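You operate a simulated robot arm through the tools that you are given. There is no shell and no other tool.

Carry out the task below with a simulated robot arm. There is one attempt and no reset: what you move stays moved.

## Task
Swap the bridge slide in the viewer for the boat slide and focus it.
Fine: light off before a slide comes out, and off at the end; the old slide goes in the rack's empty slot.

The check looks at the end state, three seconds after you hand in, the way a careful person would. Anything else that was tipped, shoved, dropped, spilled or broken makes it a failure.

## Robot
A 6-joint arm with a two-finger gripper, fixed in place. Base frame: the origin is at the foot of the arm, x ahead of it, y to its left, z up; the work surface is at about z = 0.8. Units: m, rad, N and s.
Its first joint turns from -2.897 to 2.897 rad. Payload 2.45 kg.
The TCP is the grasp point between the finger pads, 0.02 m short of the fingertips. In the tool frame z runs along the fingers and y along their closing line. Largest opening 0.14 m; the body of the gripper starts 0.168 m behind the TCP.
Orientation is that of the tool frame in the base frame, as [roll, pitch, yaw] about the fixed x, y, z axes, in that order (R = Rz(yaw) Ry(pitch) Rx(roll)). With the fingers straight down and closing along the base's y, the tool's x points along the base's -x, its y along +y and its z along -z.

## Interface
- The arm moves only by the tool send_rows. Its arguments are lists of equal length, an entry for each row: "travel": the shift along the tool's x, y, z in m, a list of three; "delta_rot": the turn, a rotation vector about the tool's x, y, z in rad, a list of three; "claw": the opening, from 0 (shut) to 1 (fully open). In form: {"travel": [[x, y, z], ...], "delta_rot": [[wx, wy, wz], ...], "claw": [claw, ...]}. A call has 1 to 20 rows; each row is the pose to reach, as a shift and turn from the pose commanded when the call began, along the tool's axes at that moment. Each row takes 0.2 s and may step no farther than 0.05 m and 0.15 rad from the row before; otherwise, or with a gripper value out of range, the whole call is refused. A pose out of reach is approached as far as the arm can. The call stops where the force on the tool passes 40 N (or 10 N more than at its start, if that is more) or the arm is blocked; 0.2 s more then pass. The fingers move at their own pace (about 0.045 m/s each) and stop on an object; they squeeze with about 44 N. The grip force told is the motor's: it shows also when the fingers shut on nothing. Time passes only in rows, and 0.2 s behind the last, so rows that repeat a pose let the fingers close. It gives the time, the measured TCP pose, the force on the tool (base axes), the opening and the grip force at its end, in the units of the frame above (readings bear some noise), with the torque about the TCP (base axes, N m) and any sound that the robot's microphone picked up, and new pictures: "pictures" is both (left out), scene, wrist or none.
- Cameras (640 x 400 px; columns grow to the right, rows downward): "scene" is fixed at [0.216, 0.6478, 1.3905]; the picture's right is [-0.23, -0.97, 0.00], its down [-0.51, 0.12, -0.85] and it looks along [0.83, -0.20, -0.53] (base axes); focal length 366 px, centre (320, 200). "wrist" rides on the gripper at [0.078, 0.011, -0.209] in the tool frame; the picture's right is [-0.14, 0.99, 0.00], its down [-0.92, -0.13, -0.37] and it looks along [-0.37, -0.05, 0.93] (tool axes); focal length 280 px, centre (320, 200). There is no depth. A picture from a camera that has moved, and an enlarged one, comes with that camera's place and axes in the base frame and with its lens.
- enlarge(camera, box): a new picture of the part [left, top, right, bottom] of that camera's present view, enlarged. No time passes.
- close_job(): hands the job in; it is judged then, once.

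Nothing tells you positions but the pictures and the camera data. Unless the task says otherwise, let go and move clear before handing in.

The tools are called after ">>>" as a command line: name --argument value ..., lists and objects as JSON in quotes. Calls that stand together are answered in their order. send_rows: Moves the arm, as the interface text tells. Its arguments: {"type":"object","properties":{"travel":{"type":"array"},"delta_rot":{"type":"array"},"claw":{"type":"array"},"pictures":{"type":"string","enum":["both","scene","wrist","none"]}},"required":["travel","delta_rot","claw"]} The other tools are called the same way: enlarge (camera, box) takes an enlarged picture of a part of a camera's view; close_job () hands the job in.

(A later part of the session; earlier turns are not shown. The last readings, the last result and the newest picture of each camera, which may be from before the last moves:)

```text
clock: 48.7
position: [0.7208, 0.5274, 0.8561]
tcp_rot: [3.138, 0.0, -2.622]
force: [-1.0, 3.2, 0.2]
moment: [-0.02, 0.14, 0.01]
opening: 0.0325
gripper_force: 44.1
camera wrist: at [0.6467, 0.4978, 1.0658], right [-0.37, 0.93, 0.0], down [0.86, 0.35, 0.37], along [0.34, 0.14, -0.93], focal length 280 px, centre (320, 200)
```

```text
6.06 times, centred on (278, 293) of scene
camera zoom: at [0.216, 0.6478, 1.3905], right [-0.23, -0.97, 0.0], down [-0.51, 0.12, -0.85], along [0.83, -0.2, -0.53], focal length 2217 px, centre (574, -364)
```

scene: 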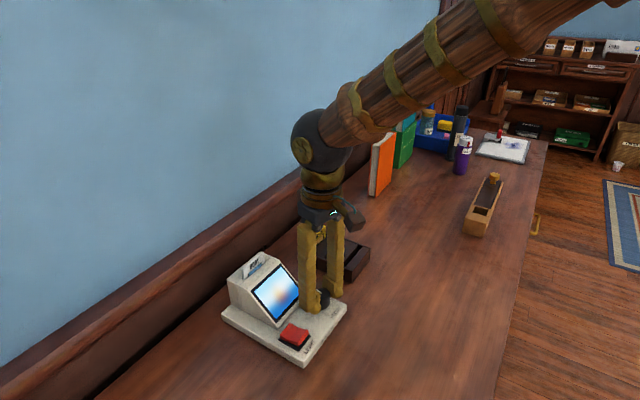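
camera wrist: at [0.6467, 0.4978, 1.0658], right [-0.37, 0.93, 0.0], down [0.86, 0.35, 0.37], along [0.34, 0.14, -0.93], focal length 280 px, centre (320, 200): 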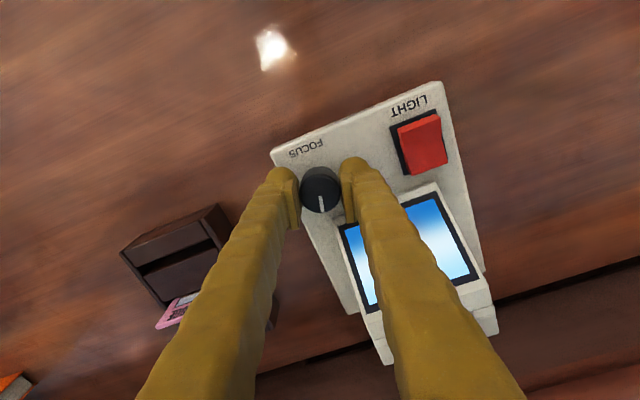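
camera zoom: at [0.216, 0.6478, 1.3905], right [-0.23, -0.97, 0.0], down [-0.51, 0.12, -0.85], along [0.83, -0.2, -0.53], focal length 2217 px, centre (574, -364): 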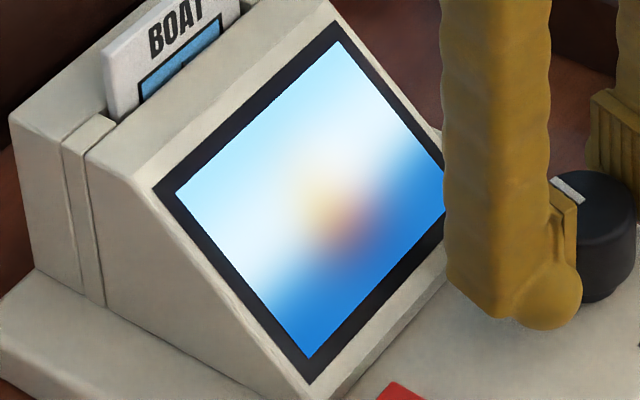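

The picture changed little. I'll turn the other way past the start position to compare.

>>> send_rows --travel '[[0, 0, 0], [0, 0, 0], [0, 0, 0], [0, 0, 0], [0, 0, 0], [0, 0, 0]]' --delta_rot '[[0, 0, -0.12], [0, 0, -0.24], [0, 0, -0.36], [0, 0, -0.48], [0, 0, -0.6], [0, 0, -0.6]]' --claw '[0.2, 0.2, 0.2, 0.2, 0.2, 0.2]'

>>> enlarge --camera "scene" --box '[250, 260, 306, 326]'

>>> enlarge --camera "wrist" --box '[240, 110, 440, 320]'

```text
clock: 50.1
position: [0.7205, 0.5271, 0.8562]
tcp_rot: [-3.141, 0.003, -2.019]
force: [5.5, -4.3, 0.8]
moment: [-0.06, -0.05, -0.36]
opening: 0.0327
gripper_force: 43.7
camera wrist: at [0.6765, 0.4611, 1.0664], right [-0.83, 0.55, 0.0], down [0.51, 0.77, 0.37], along [0.2, 0.31, -0.93], focal length 280 px, centre (320, 200)
```

scene: 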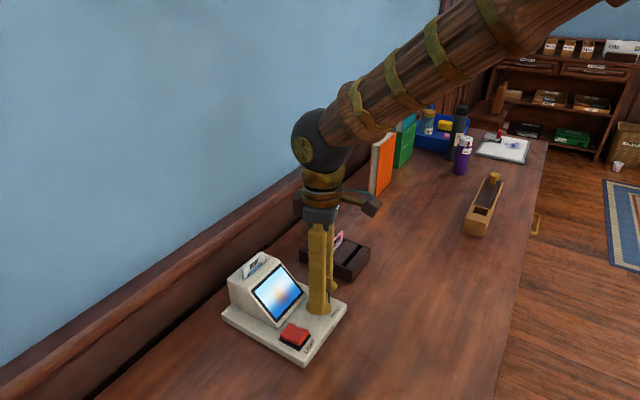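
wrist: 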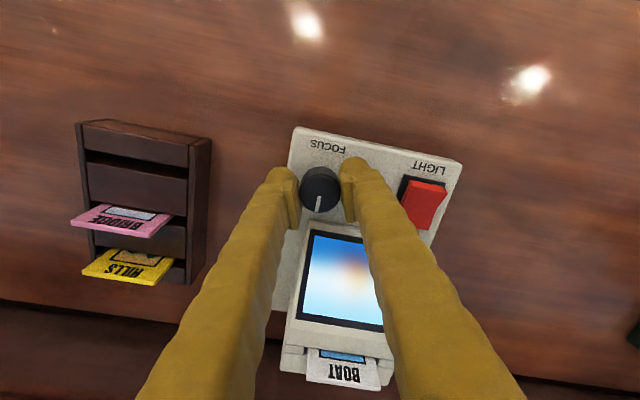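

```text
6.06 times, centred on (278, 293) of scene
camera zoom: at [0.216, 0.6478, 1.3905], right [-0.23, -0.97, 0.0], down [-0.51, 0.12, -0.85], along [0.83, -0.2, -0.53], focal length 2217 px, centre (574, -364)
```

zoom: 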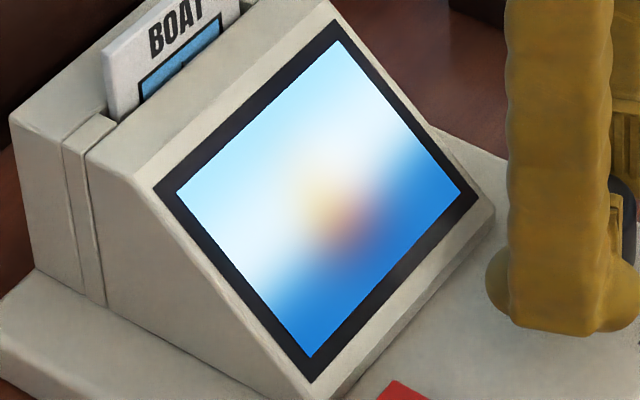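

```text
1.90 times, centred on (340, 215) of wrist
camera zoom: at [0.6765, 0.4611, 1.0664], right [-0.83, 0.55, 0.0], down [0.51, 0.77, 0.37], along [0.2, 0.31, -0.93], focal length 534 px, centre (282, 171)
```

zoom: 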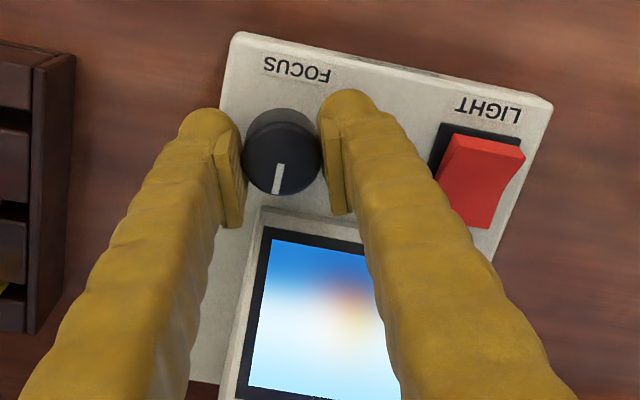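

There was a resisting torque and the knob slipped, so this side looks like an end stop. The knob needs turning clockwise, so I'll make a longer clockwise stroke.

>>> send_rows --travel '[[0, 0, 0], [0, 0, 0], [0, 0, 0], [0, 0, 0], [0, 0, 0], [0, 0, 0], [0, 0, 0]]' --delta_rot '[[0, 0, 0.12], [0, 0, 0.24], [0, 0, 0.36], [0, 0, 0.48], [0, 0, 0.6], [0, 0, 0.7], [0, 0, 0.76]]' --claw '[0.2, 0.2, 0.2, 0.2, 0.2, 0.2, 0.2]'

>>> enlarge --camera "scene" --box '[250, 260, 306, 326]'

>>> enlarge --camera "wrist" --box '[240, 110, 440, 320]'

```text
clock: 51.7
position: [0.7209, 0.5288, 0.8565]
tcp_rot: [3.14, 0.002, -2.785]
force: [4.8, -12.4, 33.5]
moment: [-0.21, 0.03, 0.01]
opening: 0.0328
gripper_force: 44.4
camera wrist: at [0.6432, 0.5094, 1.0663], right [-0.22, 0.98, 0.0], down [0.91, 0.2, 0.37], along [0.36, 0.08, -0.93], focal length 280 px, centre (320, 200)
```

scene: 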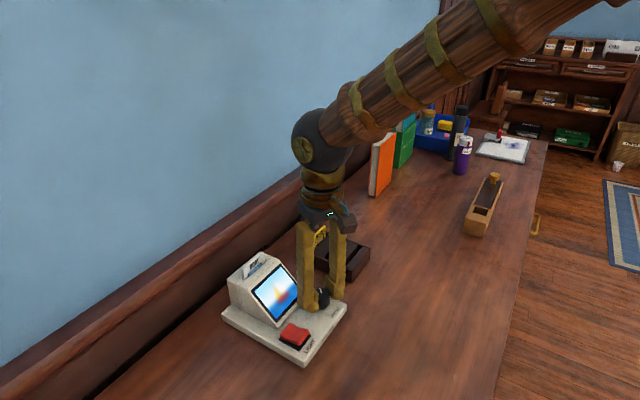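
wrist: 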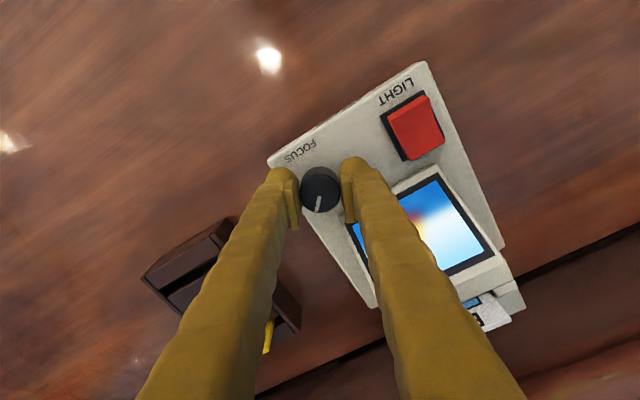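

```text
6.06 times, centred on (278, 293) of scene
camera zoom: at [0.216, 0.6478, 1.3905], right [-0.23, -0.97, 0.0], down [-0.51, 0.12, -0.85], along [0.83, -0.2, -0.53], focal length 2217 px, centre (574, -364)
```

zoom: 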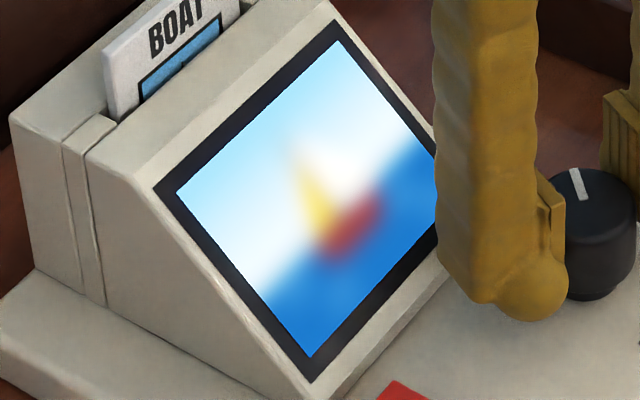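

```text
1.90 times, centred on (340, 215) of wrist
camera zoom: at [0.6432, 0.5094, 1.0663], right [-0.22, 0.98, 0.0], down [0.91, 0.2, 0.37], along [0.36, 0.08, -0.93], focal length 534 px, centre (282, 171)
```

zoom: 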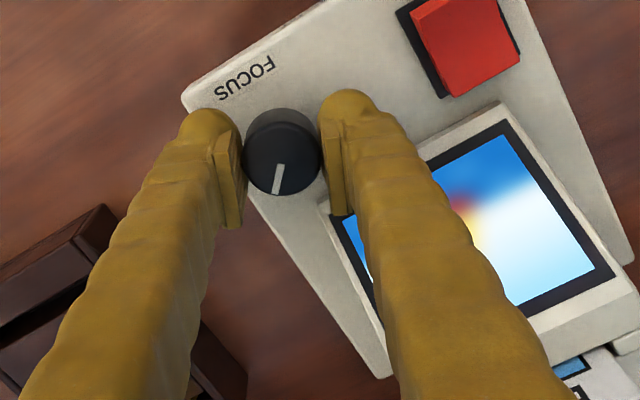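

The picture is sharpening, so this is the right direction. The upward force means a finger is touching the sloped housing, so I'll back off a little, open slightly, lift, rotate back in the air and regrip.

>>> send_rows --travel '[[0, 0, 0], [0, 0, 0], [0, 0, 0], [0, 0, -0.015], [0, 0, -0.03], [0, 0, -0.035], [0, 0, -0.035], [0, 0, -0.035], [0, 0, -0.035], [0, 0, -0.035], [0, 0, -0.035]]' --delta_rot '[[0, 0, -0.08], [0, 0, -0.08], [0, 0, -0.08], [0, 0, -0.08], [0, 0, -0.08], [0, 0, -0.2], [0, 0, -0.34], [0, 0, -0.48], [0, 0, -0.62], [0, 0, -0.74], [0, 0, -0.74]]' --claw '[0.2, 0.28, 0.29, 0.3, 0.35, 0.4, 0.4, 0.4, 0.4, 0.4, 0.4]'

>>> enlarge --camera "scene" --box '[240, 250, 350, 370]'

>>> enlarge --camera "wrist" --box '[240, 90, 440, 280]'

```text
clock: 54.1
position: [0.7206, 0.5283, 0.8925]
tcp_rot: [-3.141, -0.001, -2.042]
force: [0.5, 0.9, 0.3]
moment: [-0.01, -0.01, 0.01]
opening: 0.0563
gripper_force: 0.1
camera wrist: at [0.6754, 0.4626, 1.1009], right [-0.82, 0.57, 0.0], down [0.53, 0.76, 0.37], along [0.21, 0.3, -0.93], focal length 280 px, centre (320, 200)
```

scene: 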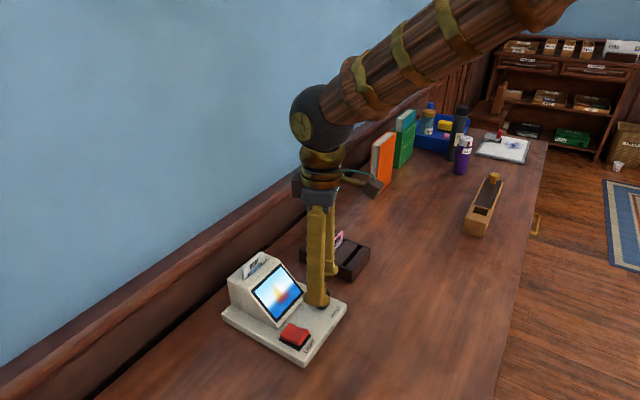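
wrist: 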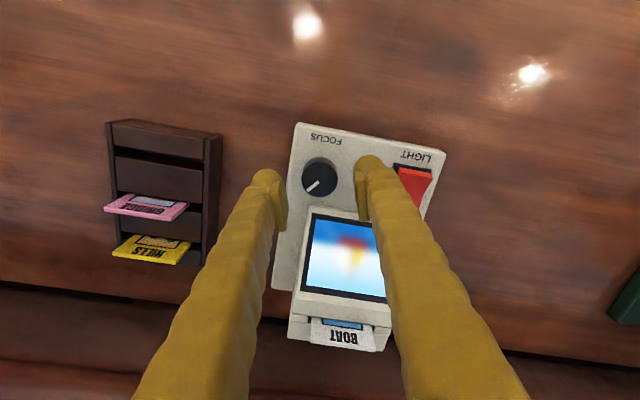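

```text
3.33 times, centred on (295, 310) of scene
camera zoom: at [0.216, 0.6478, 1.3905], right [-0.23, -0.97, 0.0], down [-0.51, 0.12, -0.85], along [0.83, -0.2, -0.53], focal length 1219 px, centre (403, -167)
```

zoom: 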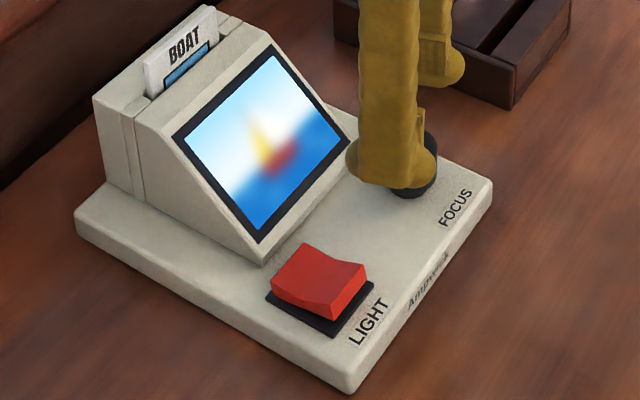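

```text
2.11 times, centred on (340, 185) of wrist
camera zoom: at [0.6754, 0.4626, 1.1009], right [-0.82, 0.57, 0.0], down [0.53, 0.76, 0.37], along [0.21, 0.3, -0.93], focal length 590 px, centre (278, 232)
```

zoom: 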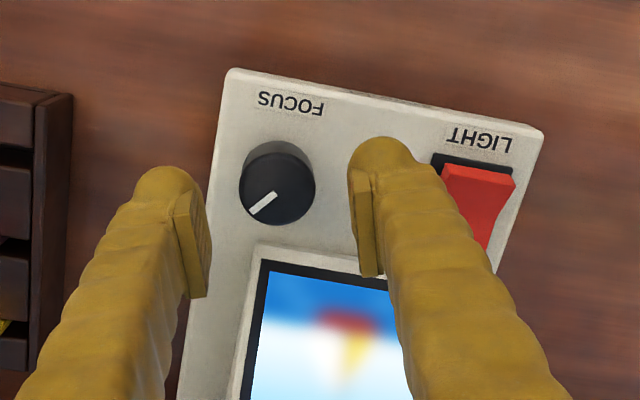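

The tool is still centred on the knob. I'll descend, regrip and turn clockwise about 0.3 rad, then look.

>>> send_rows --travel '[[0, 0, 0.015], [0, 0, 0.028], [0, 0, 0.035], [0, 0, 0.035], [0, 0, 0.035], [0, 0, 0.035], [0, 0, 0.035], [0, 0, 0.035], [0, 0, 0.035], [0, 0, 0.035], [0, 0, 0.035]]' --delta_rot '[[0, 0, 0], [0, 0, 0], [0, 0, 0], [0, 0, 0], [0, 0, 0], [0, 0, 0], [0, 0, 0], [0, 0, 0.1], [0, 0, 0.2], [0, 0, 0.3], [0, 0, 0.3]]' --claw '[0.4, 0.4, 0.35, 0.3, 0.25, 0.2, 0.2, 0.2, 0.2, 0.2, 0.2]'

>>> enlarge --camera "scene" --box '[250, 260, 306, 326]'

>>> enlarge --camera "wrist" --box '[240, 110, 440, 320]'

```text
clock: 56.5
position: [0.7199, 0.5279, 0.8562]
tcp_rot: [3.14, 0.0, -2.341]
force: [-0.3, -3.9, 0.2]
moment: [-0.46, 0.26, -0.02]
opening: 0.0326
gripper_force: 43.9
camera wrist: at [0.6574, 0.4789, 1.0651], right [-0.61, 0.79, 0.0], down [0.73, 0.57, 0.37], along [0.29, 0.23, -0.93], focal length 280 px, centre (320, 200)
```

scene: 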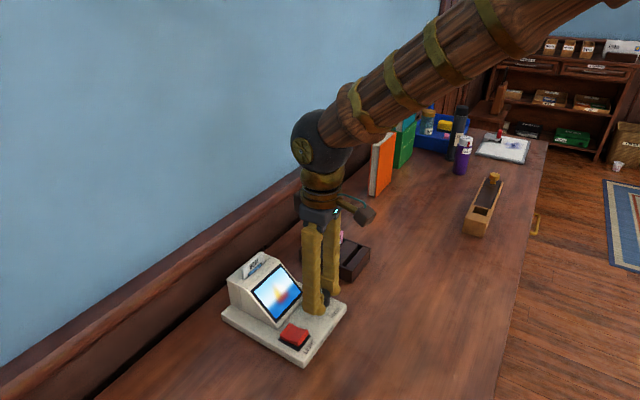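
wrist: 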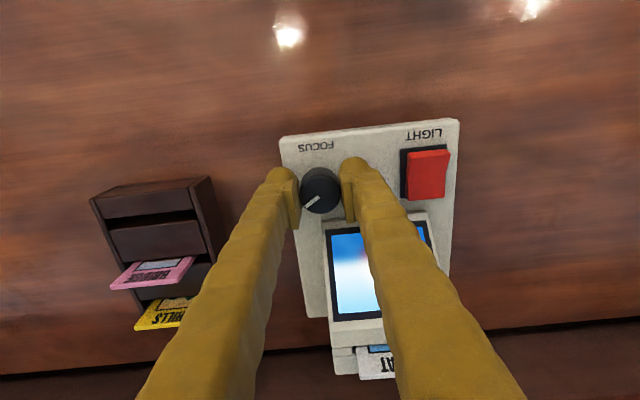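

```text
6.06 times, centred on (278, 293) of scene
camera zoom: at [0.216, 0.6478, 1.3905], right [-0.23, -0.97, 0.0], down [-0.51, 0.12, -0.85], along [0.83, -0.2, -0.53], focal length 2217 px, centre (574, -364)
```

zoom: 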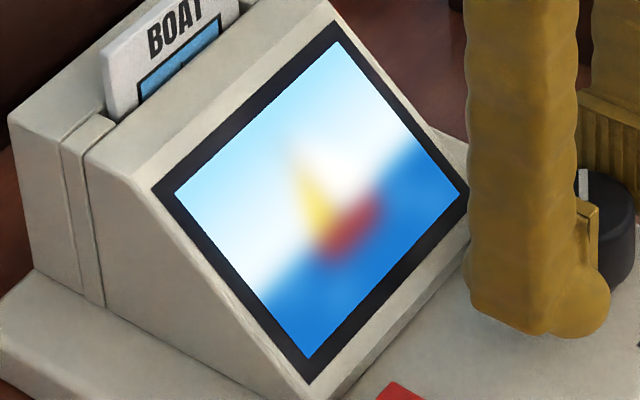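

```text
1.90 times, centred on (340, 215) of wrist
camera zoom: at [0.6574, 0.4789, 1.0651], right [-0.61, 0.79, 0.0], down [0.73, 0.57, 0.37], along [0.29, 0.23, -0.93], focal length 534 px, centre (282, 171)
```

zoom: 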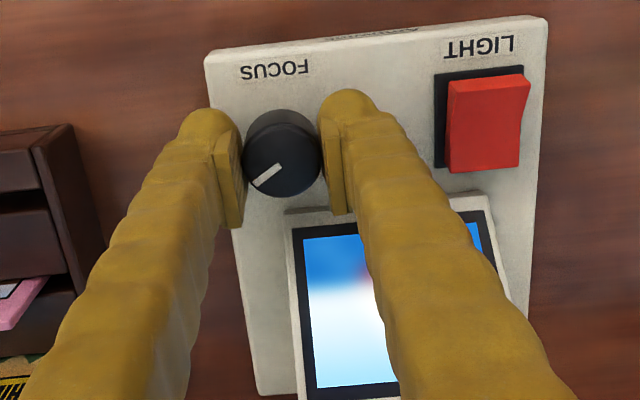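

The knob turned 0.3 rad with the gripper, but the sharpness looks about the same as before, so best focus may lie in between. I'll step back 0.1 rad and compare.

>>> send_rows --travel '[[0, 0, 0], [0, 0, 0]]' --delta_rot '[[0, 0, -0.1], [0, 0, -0.1]]' --claw '[0.2, 0.2]' --pictures "none"

>>> enlarge --camera "scene" --box '[250, 260, 306, 326]'

```text
clock: 57.1
position: [0.7209, 0.5286, 0.8559]
tcp_rot: [3.141, 0.0, -2.242]
force: [-1.7, -0.2, -0.4]
moment: [-0.79, 0.33, 0.04]
opening: 0.0326
gripper_force: 44.0
```

```text
6.06 times, centred on (278, 293) of scene
camera zoom: at [0.216, 0.6478, 1.3905], right [-0.23, -0.97, 0.0], down [-0.51, 0.12, -0.85], along [0.83, -0.2, -0.53], focal length 2217 px, centre (574, -364)
```

zoom: 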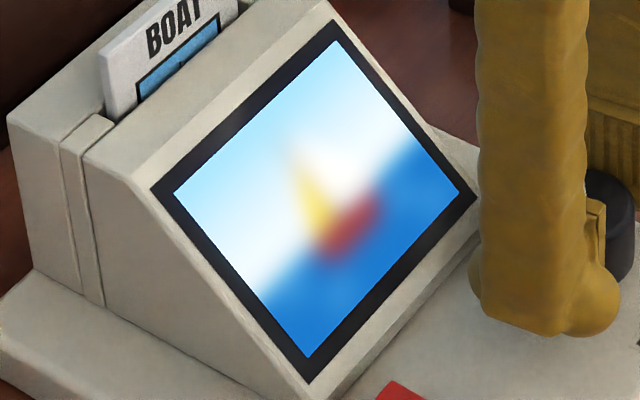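

>>> enlarge --camera "wrist" --box '[240, 110, 440, 320]'

>>> enlarge --camera "scene" --box '[210, 240, 370, 380]'

```text
1.90 times, centred on (340, 215) of wrist
camera zoom: at [0.6627, 0.4728, 1.0657], right [-0.69, 0.72, 0.0], down [0.67, 0.64, 0.37], along [0.27, 0.26, -0.93], focal length 534 px, centre (282, 171)
```

zoom: 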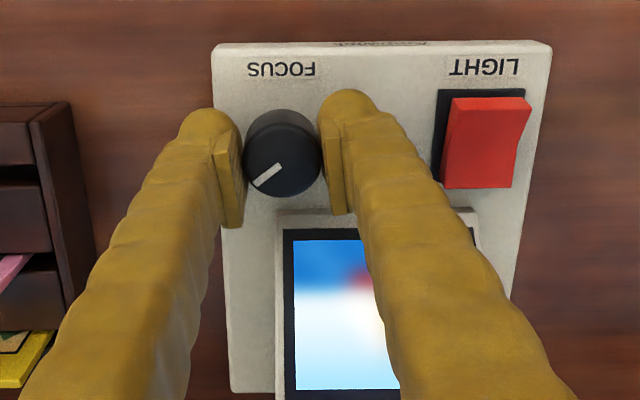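

```text
2.86 times, centred on (290, 310) of scene
camera zoom: at [0.216, 0.6478, 1.3905], right [-0.23, -0.97, 0.0], down [-0.51, 0.12, -0.85], along [0.83, -0.2, -0.53], focal length 1045 px, centre (406, -114)
```

zoom: 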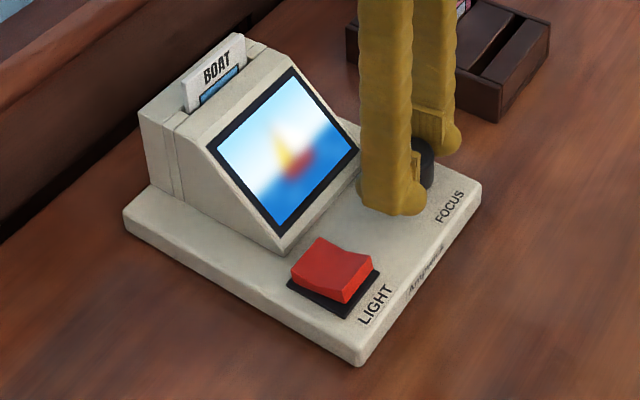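

The viewer hasn't turned, and the knob follows the gripper. The blur seems to change in stages, so I'll continue clockwise.

>>> send_rows --travel '[[0, 0, 0], [0, 0, 0], [0, 0, 0], [0, 0, 0]]' --delta_rot '[[0, 0, 0.1], [0, 0, 0.2], [0, 0, 0.3], [0, 0, 0.34]]' --claw '[0.2, 0.2, 0.2, 0.2]' --pictures "none"

>>> enlarge --camera "scene" --box '[250, 260, 306, 326]'

>>> enlarge --camera "wrist" --box '[240, 110, 440, 320]'

```text
clock: 58.1
position: [0.7212, 0.5289, 0.8569]
tcp_rot: [3.139, -0.001, -2.581]
force: [1.0, 2.8, 0.0]
moment: [-0.21, 0.27, 0.01]
opening: 0.0325
gripper_force: 44.3
```

```text
6.06 times, centred on (278, 293) of scene
camera zoom: at [0.216, 0.6478, 1.3905], right [-0.23, -0.97, 0.0], down [-0.51, 0.12, -0.85], along [0.83, -0.2, -0.53], focal length 2217 px, centre (574, -364)
```

zoom: 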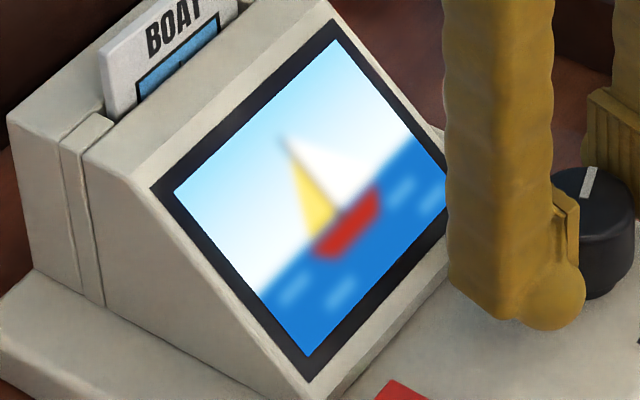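

```text
1.90 times, centred on (340, 215) of wrist
camera zoom: at [0.6481, 0.495, 1.0661], right [-0.41, 0.91, 0.0], down [0.85, 0.38, 0.37], along [0.34, 0.15, -0.93], focal length 534 px, centre (282, 171)
```

zoom: 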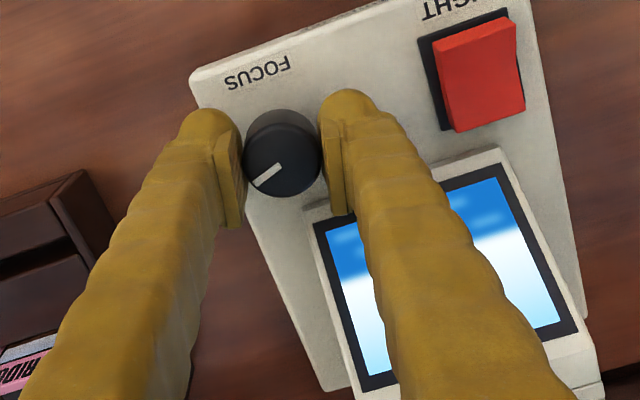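

Much sharper now. I'll go another 0.1 rad.

>>> send_rows --travel '[[0, 0, 0], [0, 0, 0]]' --delta_rot '[[0, 0, 0.1], [0, 0, 0.1]]' --claw '[0.2, 0.2]' --pictures "none"

>>> enlarge --camera "scene" --box '[250, 260, 306, 326]'

```text
clock: 58.7
position: [0.7205, 0.5277, 0.857]
tcp_rot: [3.14, 0.0, -2.681]
force: [1.5, 3.3, 0.2]
moment: [0.09, 0.22, 0.03]
opening: 0.0325
gripper_force: 44.0
```

```text
6.06 times, centred on (278, 293) of scene
camera zoom: at [0.216, 0.6478, 1.3905], right [-0.23, -0.97, 0.0], down [-0.51, 0.12, -0.85], along [0.83, -0.2, -0.53], focal length 2217 px, centre (574, -364)
```

zoom: 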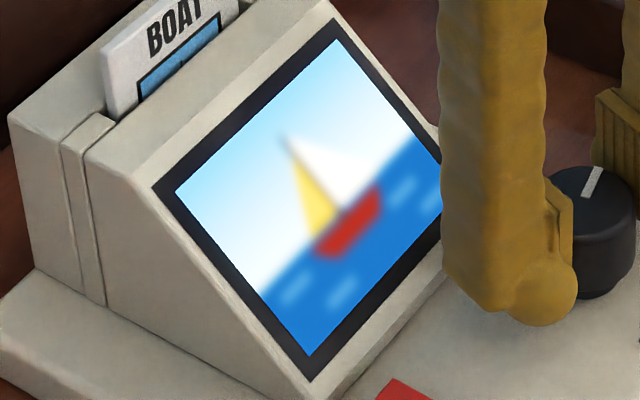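

This is the same stage. I'll release, lift, rotate back in the air and regrip to keep turning clockwise.

>>> send_rows --travel '[[0, 0, 0], [0, 0, 0], [0, 0, -0.015], [0, 0, -0.03], [0, 0, -0.035], [0, 0, -0.035], [0, 0, -0.035], [0, 0, -0.035], [0, 0, -0.035], [0, 0, -0.035], [0, 0, -0.035]]' --delta_rot '[[0, 0, 0], [0, 0, 0], [0, 0, 0], [0, 0, 0], [0, 0, -0.13], [0, 0, -0.26], [0, 0, -0.39], [0, 0, -0.52], [0, 0, -0.6], [0, 0, -0.65], [0, 0, -0.65]]' --claw '[0.28, 0.29, 0.3, 0.35, 0.4, 0.4, 0.4, 0.4, 0.4, 0.4, 0.4]'

>>> enlarge --camera "wrist" --box '[240, 90, 440, 280]'

>>> enlarge --camera "scene" --box '[210, 240, 370, 380]'

```text
clock: 61.1
position: [0.72, 0.5285, 0.8915]
tcp_rot: [3.141, 0.003, -2.032]
force: [0.2, 0.3, 0.9]
moment: [-0.02, 0.04, -0.01]
opening: 0.0561
gripper_force: 0.1
camera wrist: at [0.6758, 0.4621, 1.1005], right [-0.83, 0.56, 0.0], down [0.52, 0.77, 0.37], along [0.21, 0.31, -0.93], focal length 280 px, centre (320, 200)
```

scene: 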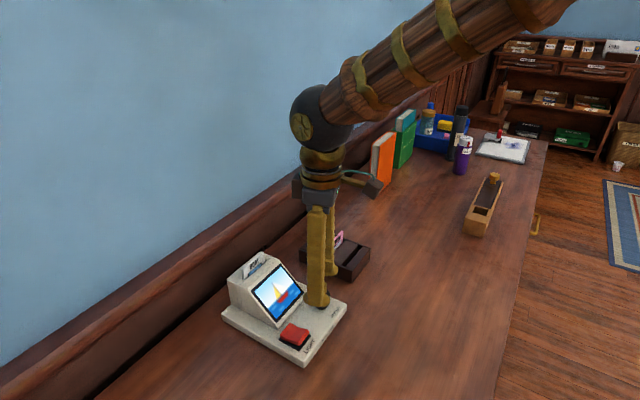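
wrist: 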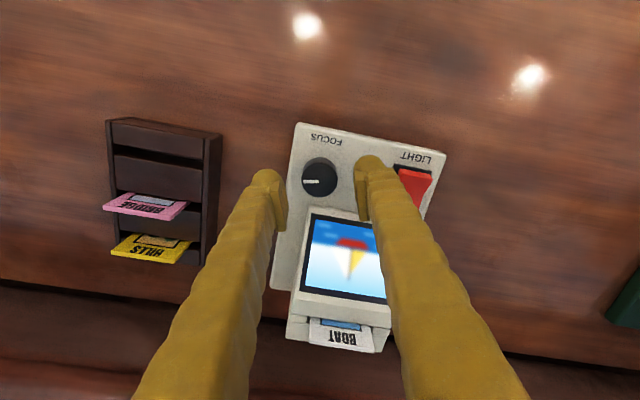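

```text
2.11 times, centred on (340, 185) of wrist
camera zoom: at [0.6758, 0.4621, 1.1005], right [-0.83, 0.56, 0.0], down [0.52, 0.77, 0.37], along [0.21, 0.31, -0.93], focal length 590 px, centre (278, 232)
```

zoom: 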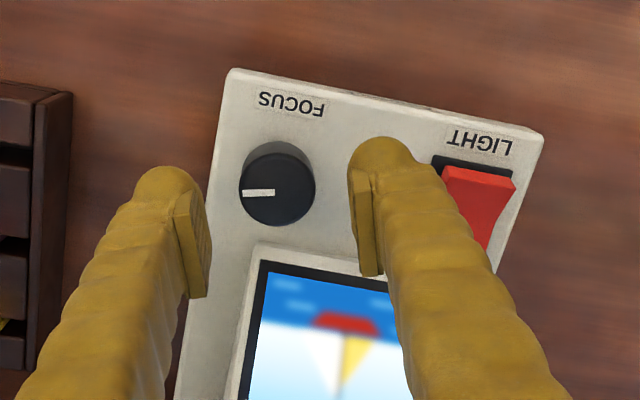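

```text
2.86 times, centred on (290, 310) of scene
camera zoom: at [0.216, 0.6478, 1.3905], right [-0.23, -0.97, 0.0], down [-0.51, 0.12, -0.85], along [0.83, -0.2, -0.53], focal length 1045 px, centre (406, -114)
```

zoom: 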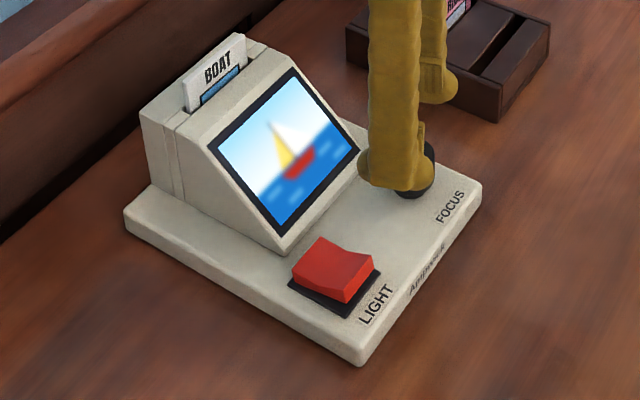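

I'll regrip and turn in smaller increments.

>>> send_rows --travel '[[0, 0, 0.015], [0, 0, 0.028], [0, 0, 0.034], [0, 0, 0.034], [0, 0, 0.034], [0, 0, 0.034], [0, 0, 0.034], [0, 0, 0.034], [0, 0, 0.034], [0, 0, 0.034]]' --delta_rot '[[0, 0, 0], [0, 0, 0], [0, 0, 0], [0, 0, 0], [0, 0, 0], [0, 0, 0], [0, 0, 0], [0, 0, 0.08], [0, 0, 0.15], [0, 0, 0.15]]' --claw '[0.4, 0.4, 0.35, 0.3, 0.25, 0.2, 0.2, 0.2, 0.2, 0.2]' --pictures "none"

>>> enlarge --camera "scene" --box '[250, 260, 306, 326]'

```text
clock: 63.3
position: [0.7213, 0.528, 0.8566]
tcp_rot: [3.14, 0.0, -2.182]
force: [3.5, -2.5, -0.1]
moment: [0.01, -0.06, -0.02]
opening: 0.0325
gripper_force: 43.8
```

```text
6.06 times, centred on (278, 293) of scene
camera zoom: at [0.216, 0.6478, 1.3905], right [-0.23, -0.97, 0.0], down [-0.51, 0.12, -0.85], along [0.83, -0.2, -0.53], focal length 2217 px, centre (574, -364)
```

zoom: 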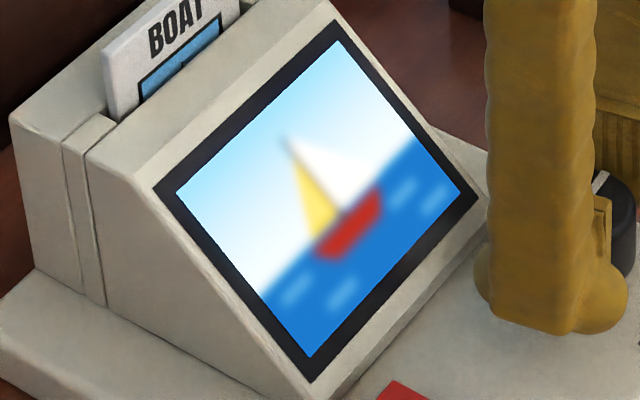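

>>> send_rows --travel '[[0, 0, 0], [0, 0, 0]]' --delta_rot '[[0, 0, 0.1], [0, 0, 0.1]]' --claw '[0.2, 0.2]' --pictures "none"

>>> enlarge --camera "scene" --box '[250, 260, 306, 326]'

```text
clock: 63.9
position: [0.7206, 0.5279, 0.8576]
tcp_rot: [3.141, 0.001, -2.283]
force: [3.1, -0.6, -0.4]
moment: [0.04, -0.05, -0.01]
opening: 0.0324
gripper_force: 43.8
```

```text
6.06 times, centred on (278, 293) of scene
camera zoom: at [0.216, 0.6478, 1.3905], right [-0.23, -0.97, 0.0], down [-0.51, 0.12, -0.85], along [0.83, -0.2, -0.53], focal length 2217 px, centre (574, -364)
```

zoom: 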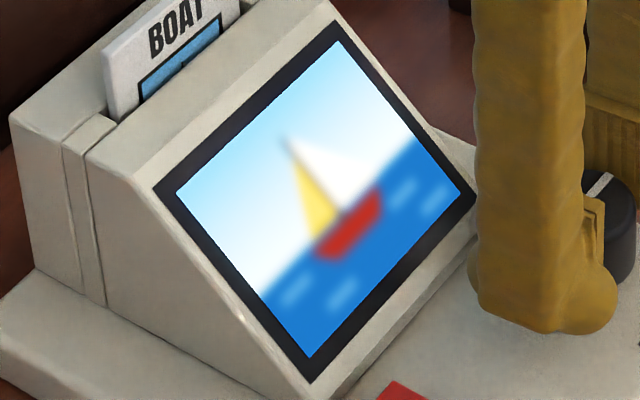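

>>> send_rows --travel '[[0, 0, 0], [0, 0, 0]]' --delta_rot '[[0, 0, 0.1], [0, 0, 0.1]]' --claw '[0.2, 0.2]' --pictures "none"

>>> enlarge --camera "scene" --box '[250, 260, 306, 326]'

```text
clock: 64.5
position: [0.7208, 0.5267, 0.8573]
tcp_rot: [3.14, 0.002, -2.382]
force: [-1.7, -3.2, 0.5]
moment: [0.01, -0.05, -0.02]
opening: 0.0324
gripper_force: 43.5
```

```text
6.06 times, centred on (278, 293) of scene
camera zoom: at [0.216, 0.6478, 1.3905], right [-0.23, -0.97, 0.0], down [-0.51, 0.12, -0.85], along [0.83, -0.2, -0.53], focal length 2217 px, centre (574, -364)
```

zoom: 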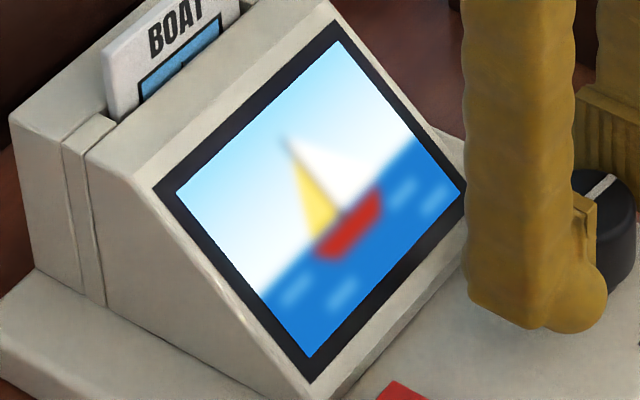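

Still the same stage. I'll continue clockwise in small steps.

>>> send_rows --travel '[[0, 0, 0], [0, 0, 0]]' --delta_rot '[[0, 0, 0.1], [0, 0, 0.1]]' --claw '[0.2, 0.2]' --pictures "none"

>>> enlarge --camera "scene" --box '[250, 260, 306, 326]'

```text
clock: 65.1
position: [0.7213, 0.5277, 0.8559]
tcp_rot: [3.14, 0.0, -2.482]
force: [-2.7, -3.0, -0.4]
moment: [-0.18, 0.24, 0.01]
opening: 0.0327
gripper_force: 44.3
```

```text
6.06 times, centred on (278, 293) of scene
camera zoom: at [0.216, 0.6478, 1.3905], right [-0.23, -0.97, 0.0], down [-0.51, 0.12, -0.85], along [0.83, -0.2, -0.53], focal length 2217 px, centre (574, -364)
```

zoom: 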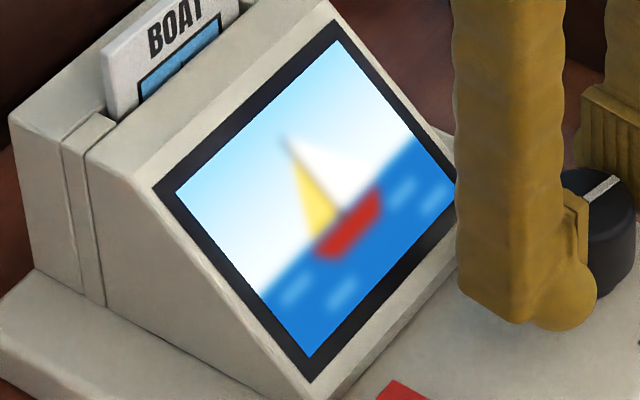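

>>> send_rows --travel '[[0, 0, 0], [0, 0, 0]]' --delta_rot '[[0, 0, 0.1], [0, 0, 0.1]]' --claw '[0.2, 0.2]' --pictures "none"

>>> enlarge --camera "scene" --box '[250, 260, 306, 326]'

```text
clock: 65.7
position: [0.7203, 0.5268, 0.8566]
tcp_rot: [3.14, -0.001, -2.581]
force: [0.5, -1.0, -0.2]
moment: [-0.35, 0.24, -0.03]
opening: 0.0325
gripper_force: 44.3
```

```text
6.06 times, centred on (278, 293) of scene
camera zoom: at [0.216, 0.6478, 1.3905], right [-0.23, -0.97, 0.0], down [-0.51, 0.12, -0.85], along [0.83, -0.2, -0.53], focal length 2217 px, centre (574, -364)
```

zoom: 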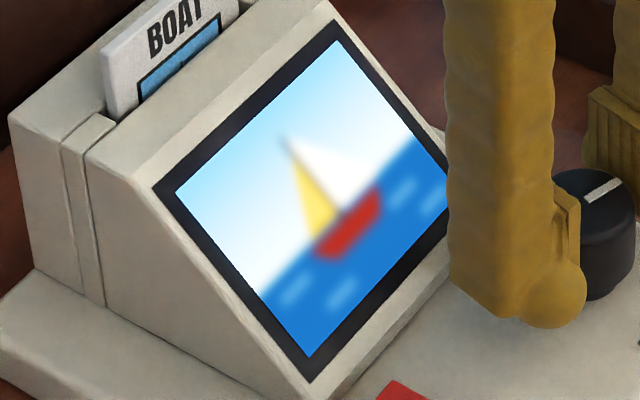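

>>> send_rows --travel '[[0, 0, 0], [0, 0, 0]]' --delta_rot '[[0, 0, 0.1], [0, 0, 0.1]]' --claw '[0.2, 0.2]' --pictures "none"

>>> enlarge --camera "scene" --box '[250, 260, 306, 326]'

>>> enlarge --camera "wrist" --box '[240, 110, 440, 320]'

```text
clock: 66.3
position: [0.7209, 0.5278, 0.8564]
tcp_rot: [3.14, 0.001, -2.683]
force: [-0.6, -2.8, 0.5]
moment: [0.04, -0.11, -0.02]
opening: 0.0325
gripper_force: 44.0
```

```text
6.06 times, centred on (278, 293) of scene
camera zoom: at [0.216, 0.6478, 1.3905], right [-0.23, -0.97, 0.0], down [-0.51, 0.12, -0.85], along [0.83, -0.2, -0.53], focal length 2217 px, centre (574, -364)
```

zoom: 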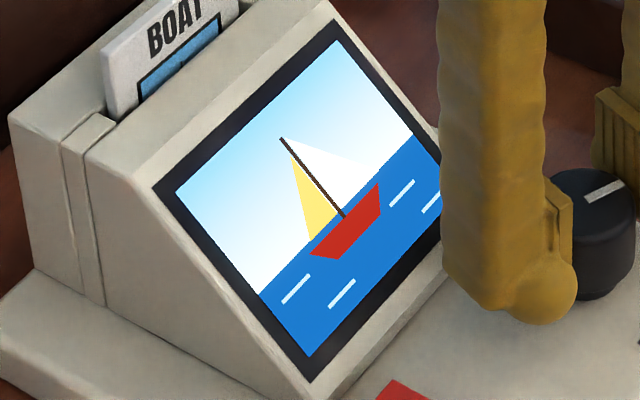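

```text
1.90 times, centred on (340, 215) of wrist
camera zoom: at [0.6455, 0.5019, 1.0666], right [-0.32, 0.95, 0.0], down [0.88, 0.29, 0.37], along [0.35, 0.12, -0.93], focal length 534 px, centre (282, 171)
```

zoom: 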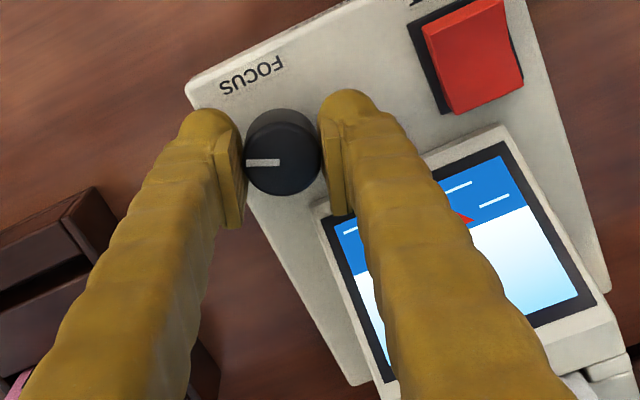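

The picture is now sharp. I'll nudge 0.03 rad further to get off the edge of the sharp zone, check it holds, then release and lift.

>>> send_rows --travel '[[0, 0, 0], [0, 0, 0]]' --delta_rot '[[0, 0, 0.035], [0, 0, 0.035]]' --claw '[0.2, 0.2]' --pictures "none"

>>> enlarge --camera "scene" --box '[250, 260, 306, 326]'

```text
clock: 66.9
position: [0.7201, 0.5274, 0.8561]
tcp_rot: [3.14, 0.0, -2.718]
force: [0.5, -2.5, 0.1]
moment: [0.16, -0.34, 0.01]
opening: 0.0327
gripper_force: 44.1
```

```text
6.06 times, centred on (278, 293) of scene
camera zoom: at [0.216, 0.6478, 1.3905], right [-0.23, -0.97, 0.0], down [-0.51, 0.12, -0.85], along [0.83, -0.2, -0.53], focal length 2217 px, centre (574, -364)
```

zoom: 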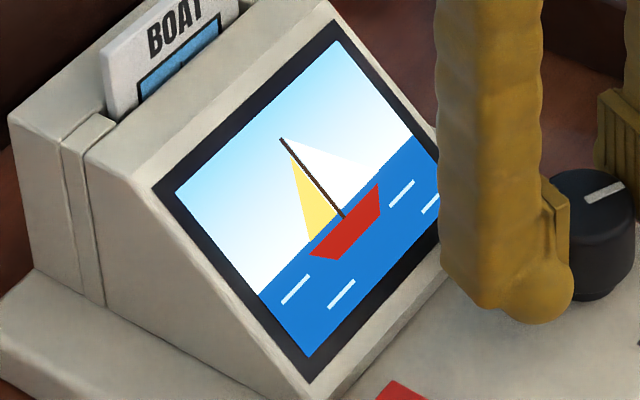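

Still sharp. Releasing gently and lifting straight up.

>>> send_rows --travel '[[0, 0, 0], [0, 0, 0], [0, 0, -0.012], [0, 0, -0.03], [0, 0, -0.06], [0, 0, -0.1], [0, 0, -0.13]]' --delta_rot '[[0, 0, 0], [0, 0, 0], [0, 0, 0], [0, 0, 0], [0, 0, -0.1], [0, 0, -0.2], [0, 0, -0.3]]' --claw '[0.25, 0.27, 0.27, 0.3, 0.35, 0.35, 0.35]'

>>> enlarge --camera "scene" --box '[210, 240, 370, 380]'

>>> enlarge --camera "wrist" --box '[220, 70, 460, 280]'

```text
clock: 68.5
position: [0.7206, 0.5274, 0.9874]
tcp_rot: [3.14, 0.0, -2.416]
force: [-0.2, 0.2, -0.8]
moment: [-0.02, -0.01, -0.04]
opening: 0.0489
gripper_force: 0.0
camera wrist: at [0.6542, 0.4826, 1.1974], right [-0.55, 0.83, 0.0], down [0.77, 0.52, 0.37], along [0.31, 0.21, -0.93], focal length 280 px, centre (320, 200)
```

scene: 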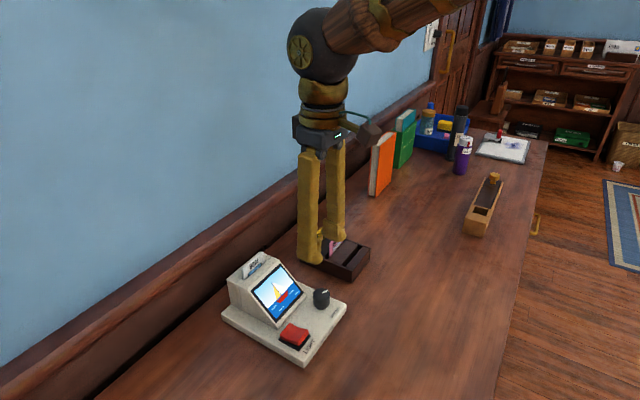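
wrist: 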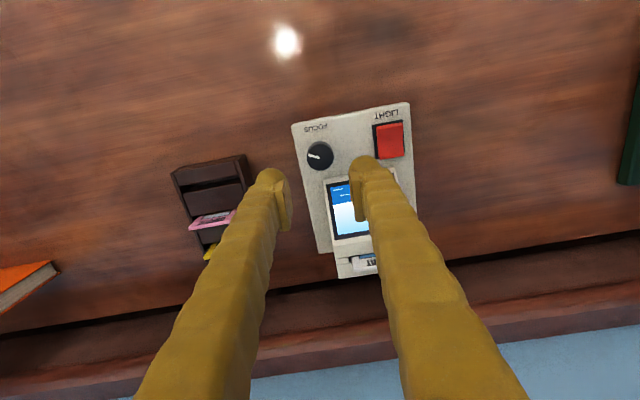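

```text
2.86 times, centred on (290, 310) of scene
camera zoom: at [0.216, 0.6478, 1.3905], right [-0.23, -0.97, 0.0], down [-0.51, 0.12, -0.85], along [0.83, -0.2, -0.53], focal length 1045 px, centre (406, -114)
```

zoom: 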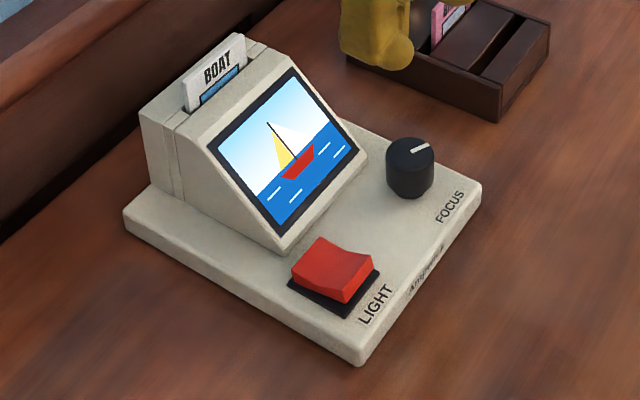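

```text
1.90 times, centred on (340, 175) of wrist
camera zoom: at [0.6542, 0.4826, 1.1974], right [-0.55, 0.83, 0.0], down [0.77, 0.52, 0.37], along [0.31, 0.21, -0.93], focal length 534 px, centre (282, 248)
```

zoom: 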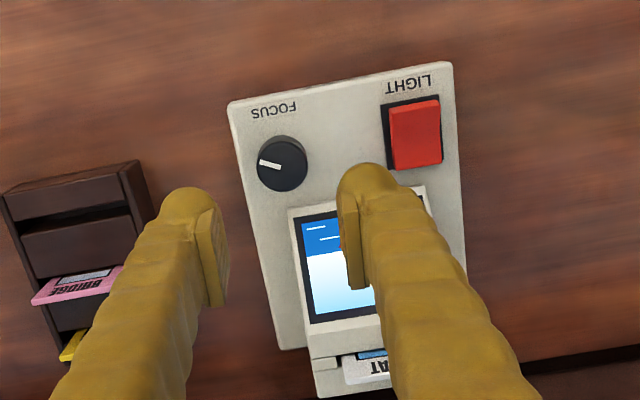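

The picture is sharp and stays so after release. Next I'll switch the light off: turn the gripper back, close it, and hover above the front half of the rocker as I did for the first press.

>>> send_rows --travel '[[0.002, 0.008, 0], [0.004, 0.016, 0], [0.006, 0.025, 0], [0.009, 0.033, 0], [0.011, 0.042, 0], [0.013, 0.05, 0], [0.015, 0.058, 0], [0.018, 0.066, 0], [0.02, 0.075, 0], [0.022, 0.083, 0.02], [0.0242, 0.0912, 0.05], [0.0242, 0.0912, 0.08], [0.0242, 0.0912, 0.08]]' --delta_rot '[[0, 0, 0.14], [0, 0, 0.28], [0, 0, 0.42], [0, 0, 0.56], [0, 0, 0.7], [0, 0, 0.84], [0, 0, 0.98], [0, 0, 1.12], [0, 0, 1.26], [0, 0, 1.4], [0, 0, 1.537], [0, 0, 1.537], [0, 0, 1.537]]' --claw '[0.3, 0.2, 0.1, 0, 0, 0, 0, 0, 0, 0, 0, 0, 0]'

>>> enlarge --camera "scene" --box '[250, 290, 350, 370]'

>>> enlarge --camera "wrist" --box '[280, 110, 400, 200]'

```text
clock: 71.3
position: [0.6411, 0.5805, 0.9066]
tcp_rot: [-3.14, 0.0, 2.33]
force: [-0.8, 0.1, 0.4]
moment: [0.0, -0.02, 0.0]
opening: 0.0
gripper_force: 29.5
camera wrist: at [0.5948, 0.6433, 1.1165], right [0.81, 0.58, 0.0], down [0.54, -0.76, 0.37], along [0.21, -0.3, -0.93], focal length 280 px, centre (320, 200)
```

scene: 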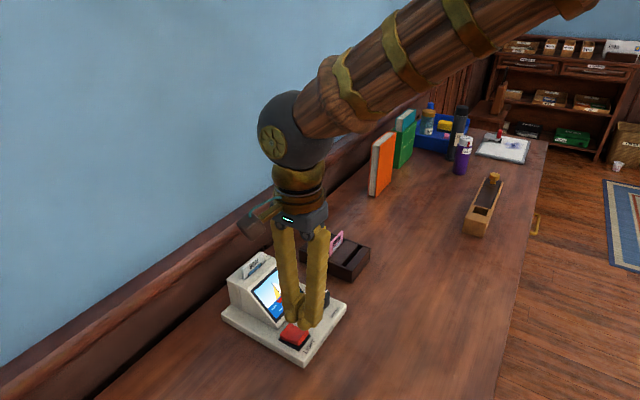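
wrist: 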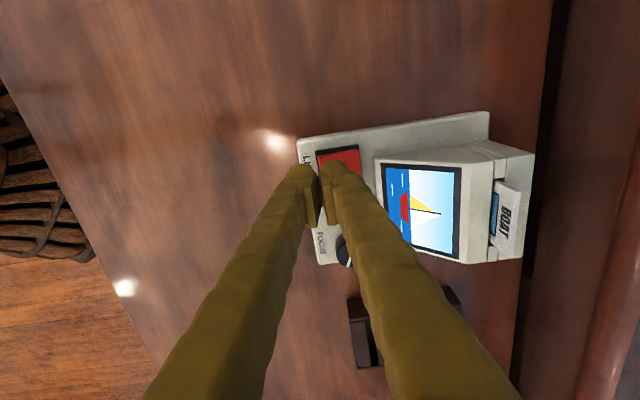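

```text
5.00 times, centred on (300, 330) of scene
camera zoom: at [0.216, 0.6478, 1.3905], right [-0.23, -0.97, 0.0], down [-0.51, 0.12, -0.85], along [0.83, -0.2, -0.53], focal length 1829 px, centre (420, -450)
```

zoom: 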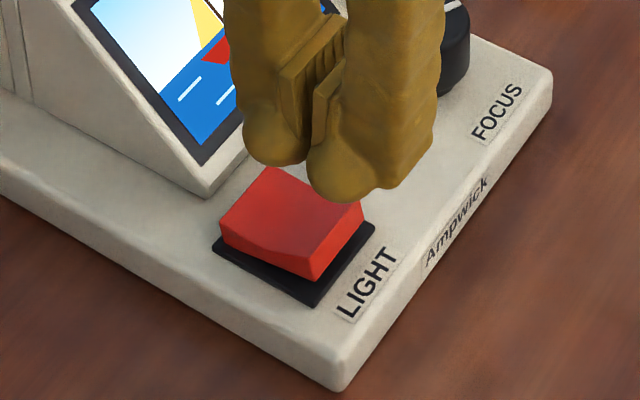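

```text
4.44 times, centred on (340, 155) of wrist
camera zoom: at [0.5948, 0.6433, 1.1165], right [0.81, 0.58, 0.0], down [0.54, -0.76, 0.37], along [0.21, -0.3, -0.93], focal length 1246 px, centre (231, 400)
```

zoom: 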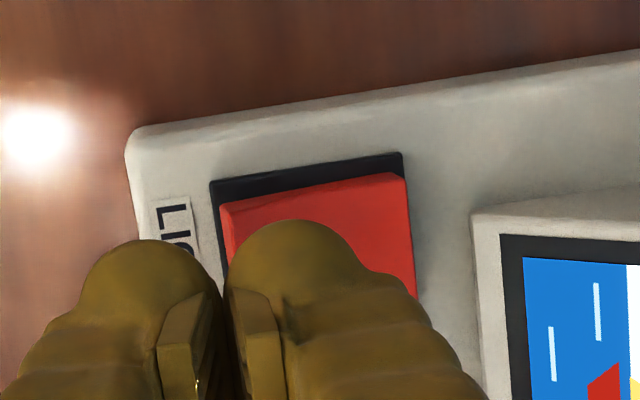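

The finger gap is right at the rocker's front edge, the same as the first successful press. Pressing.

>>> send_rows --travel '[[0, 0.001, 0.025], [0, 0.001, 0.04], [0, 0.001, 0.047], [0, 0.001, 0.05], [0, 0.001, 0.053]]' --delta_rot '[[0, 0, 0], [0, 0, 0], [0, 0, 0], [0, 0, 0], [0, 0, 0]]' --claw '[0, 0, 0, 0, 0]'

```text
clock: 72.5
position: [0.6428, 0.5823, 0.8529]
tcp_rot: [3.141, -0.001, 2.329]
force: [-0.2, 0.2, 0.5]
moment: [0.01, 0.0, 0.04]
opening: 0.0
gripper_force: 29.3
camera wrist: at [0.5959, 0.6444, 1.0635], right [0.81, 0.58, 0.0], down [0.54, -0.76, 0.37], along [0.21, -0.3, -0.93], focal length 280 px, centre (320, 200)
```

scene: 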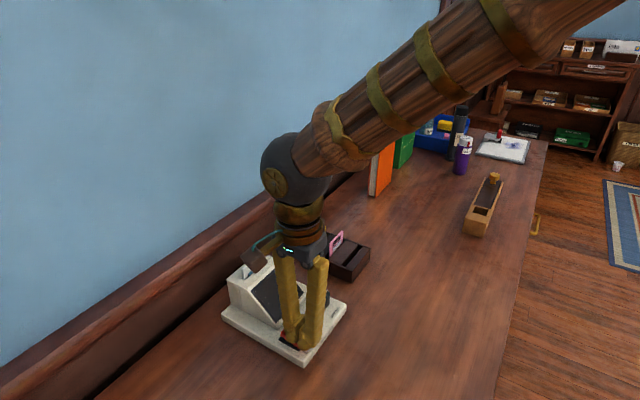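
wrist: 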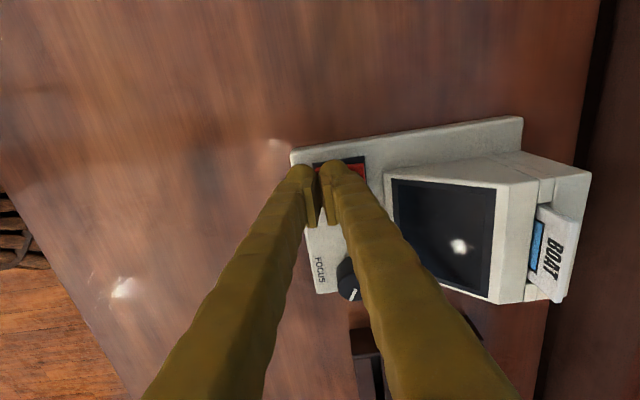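

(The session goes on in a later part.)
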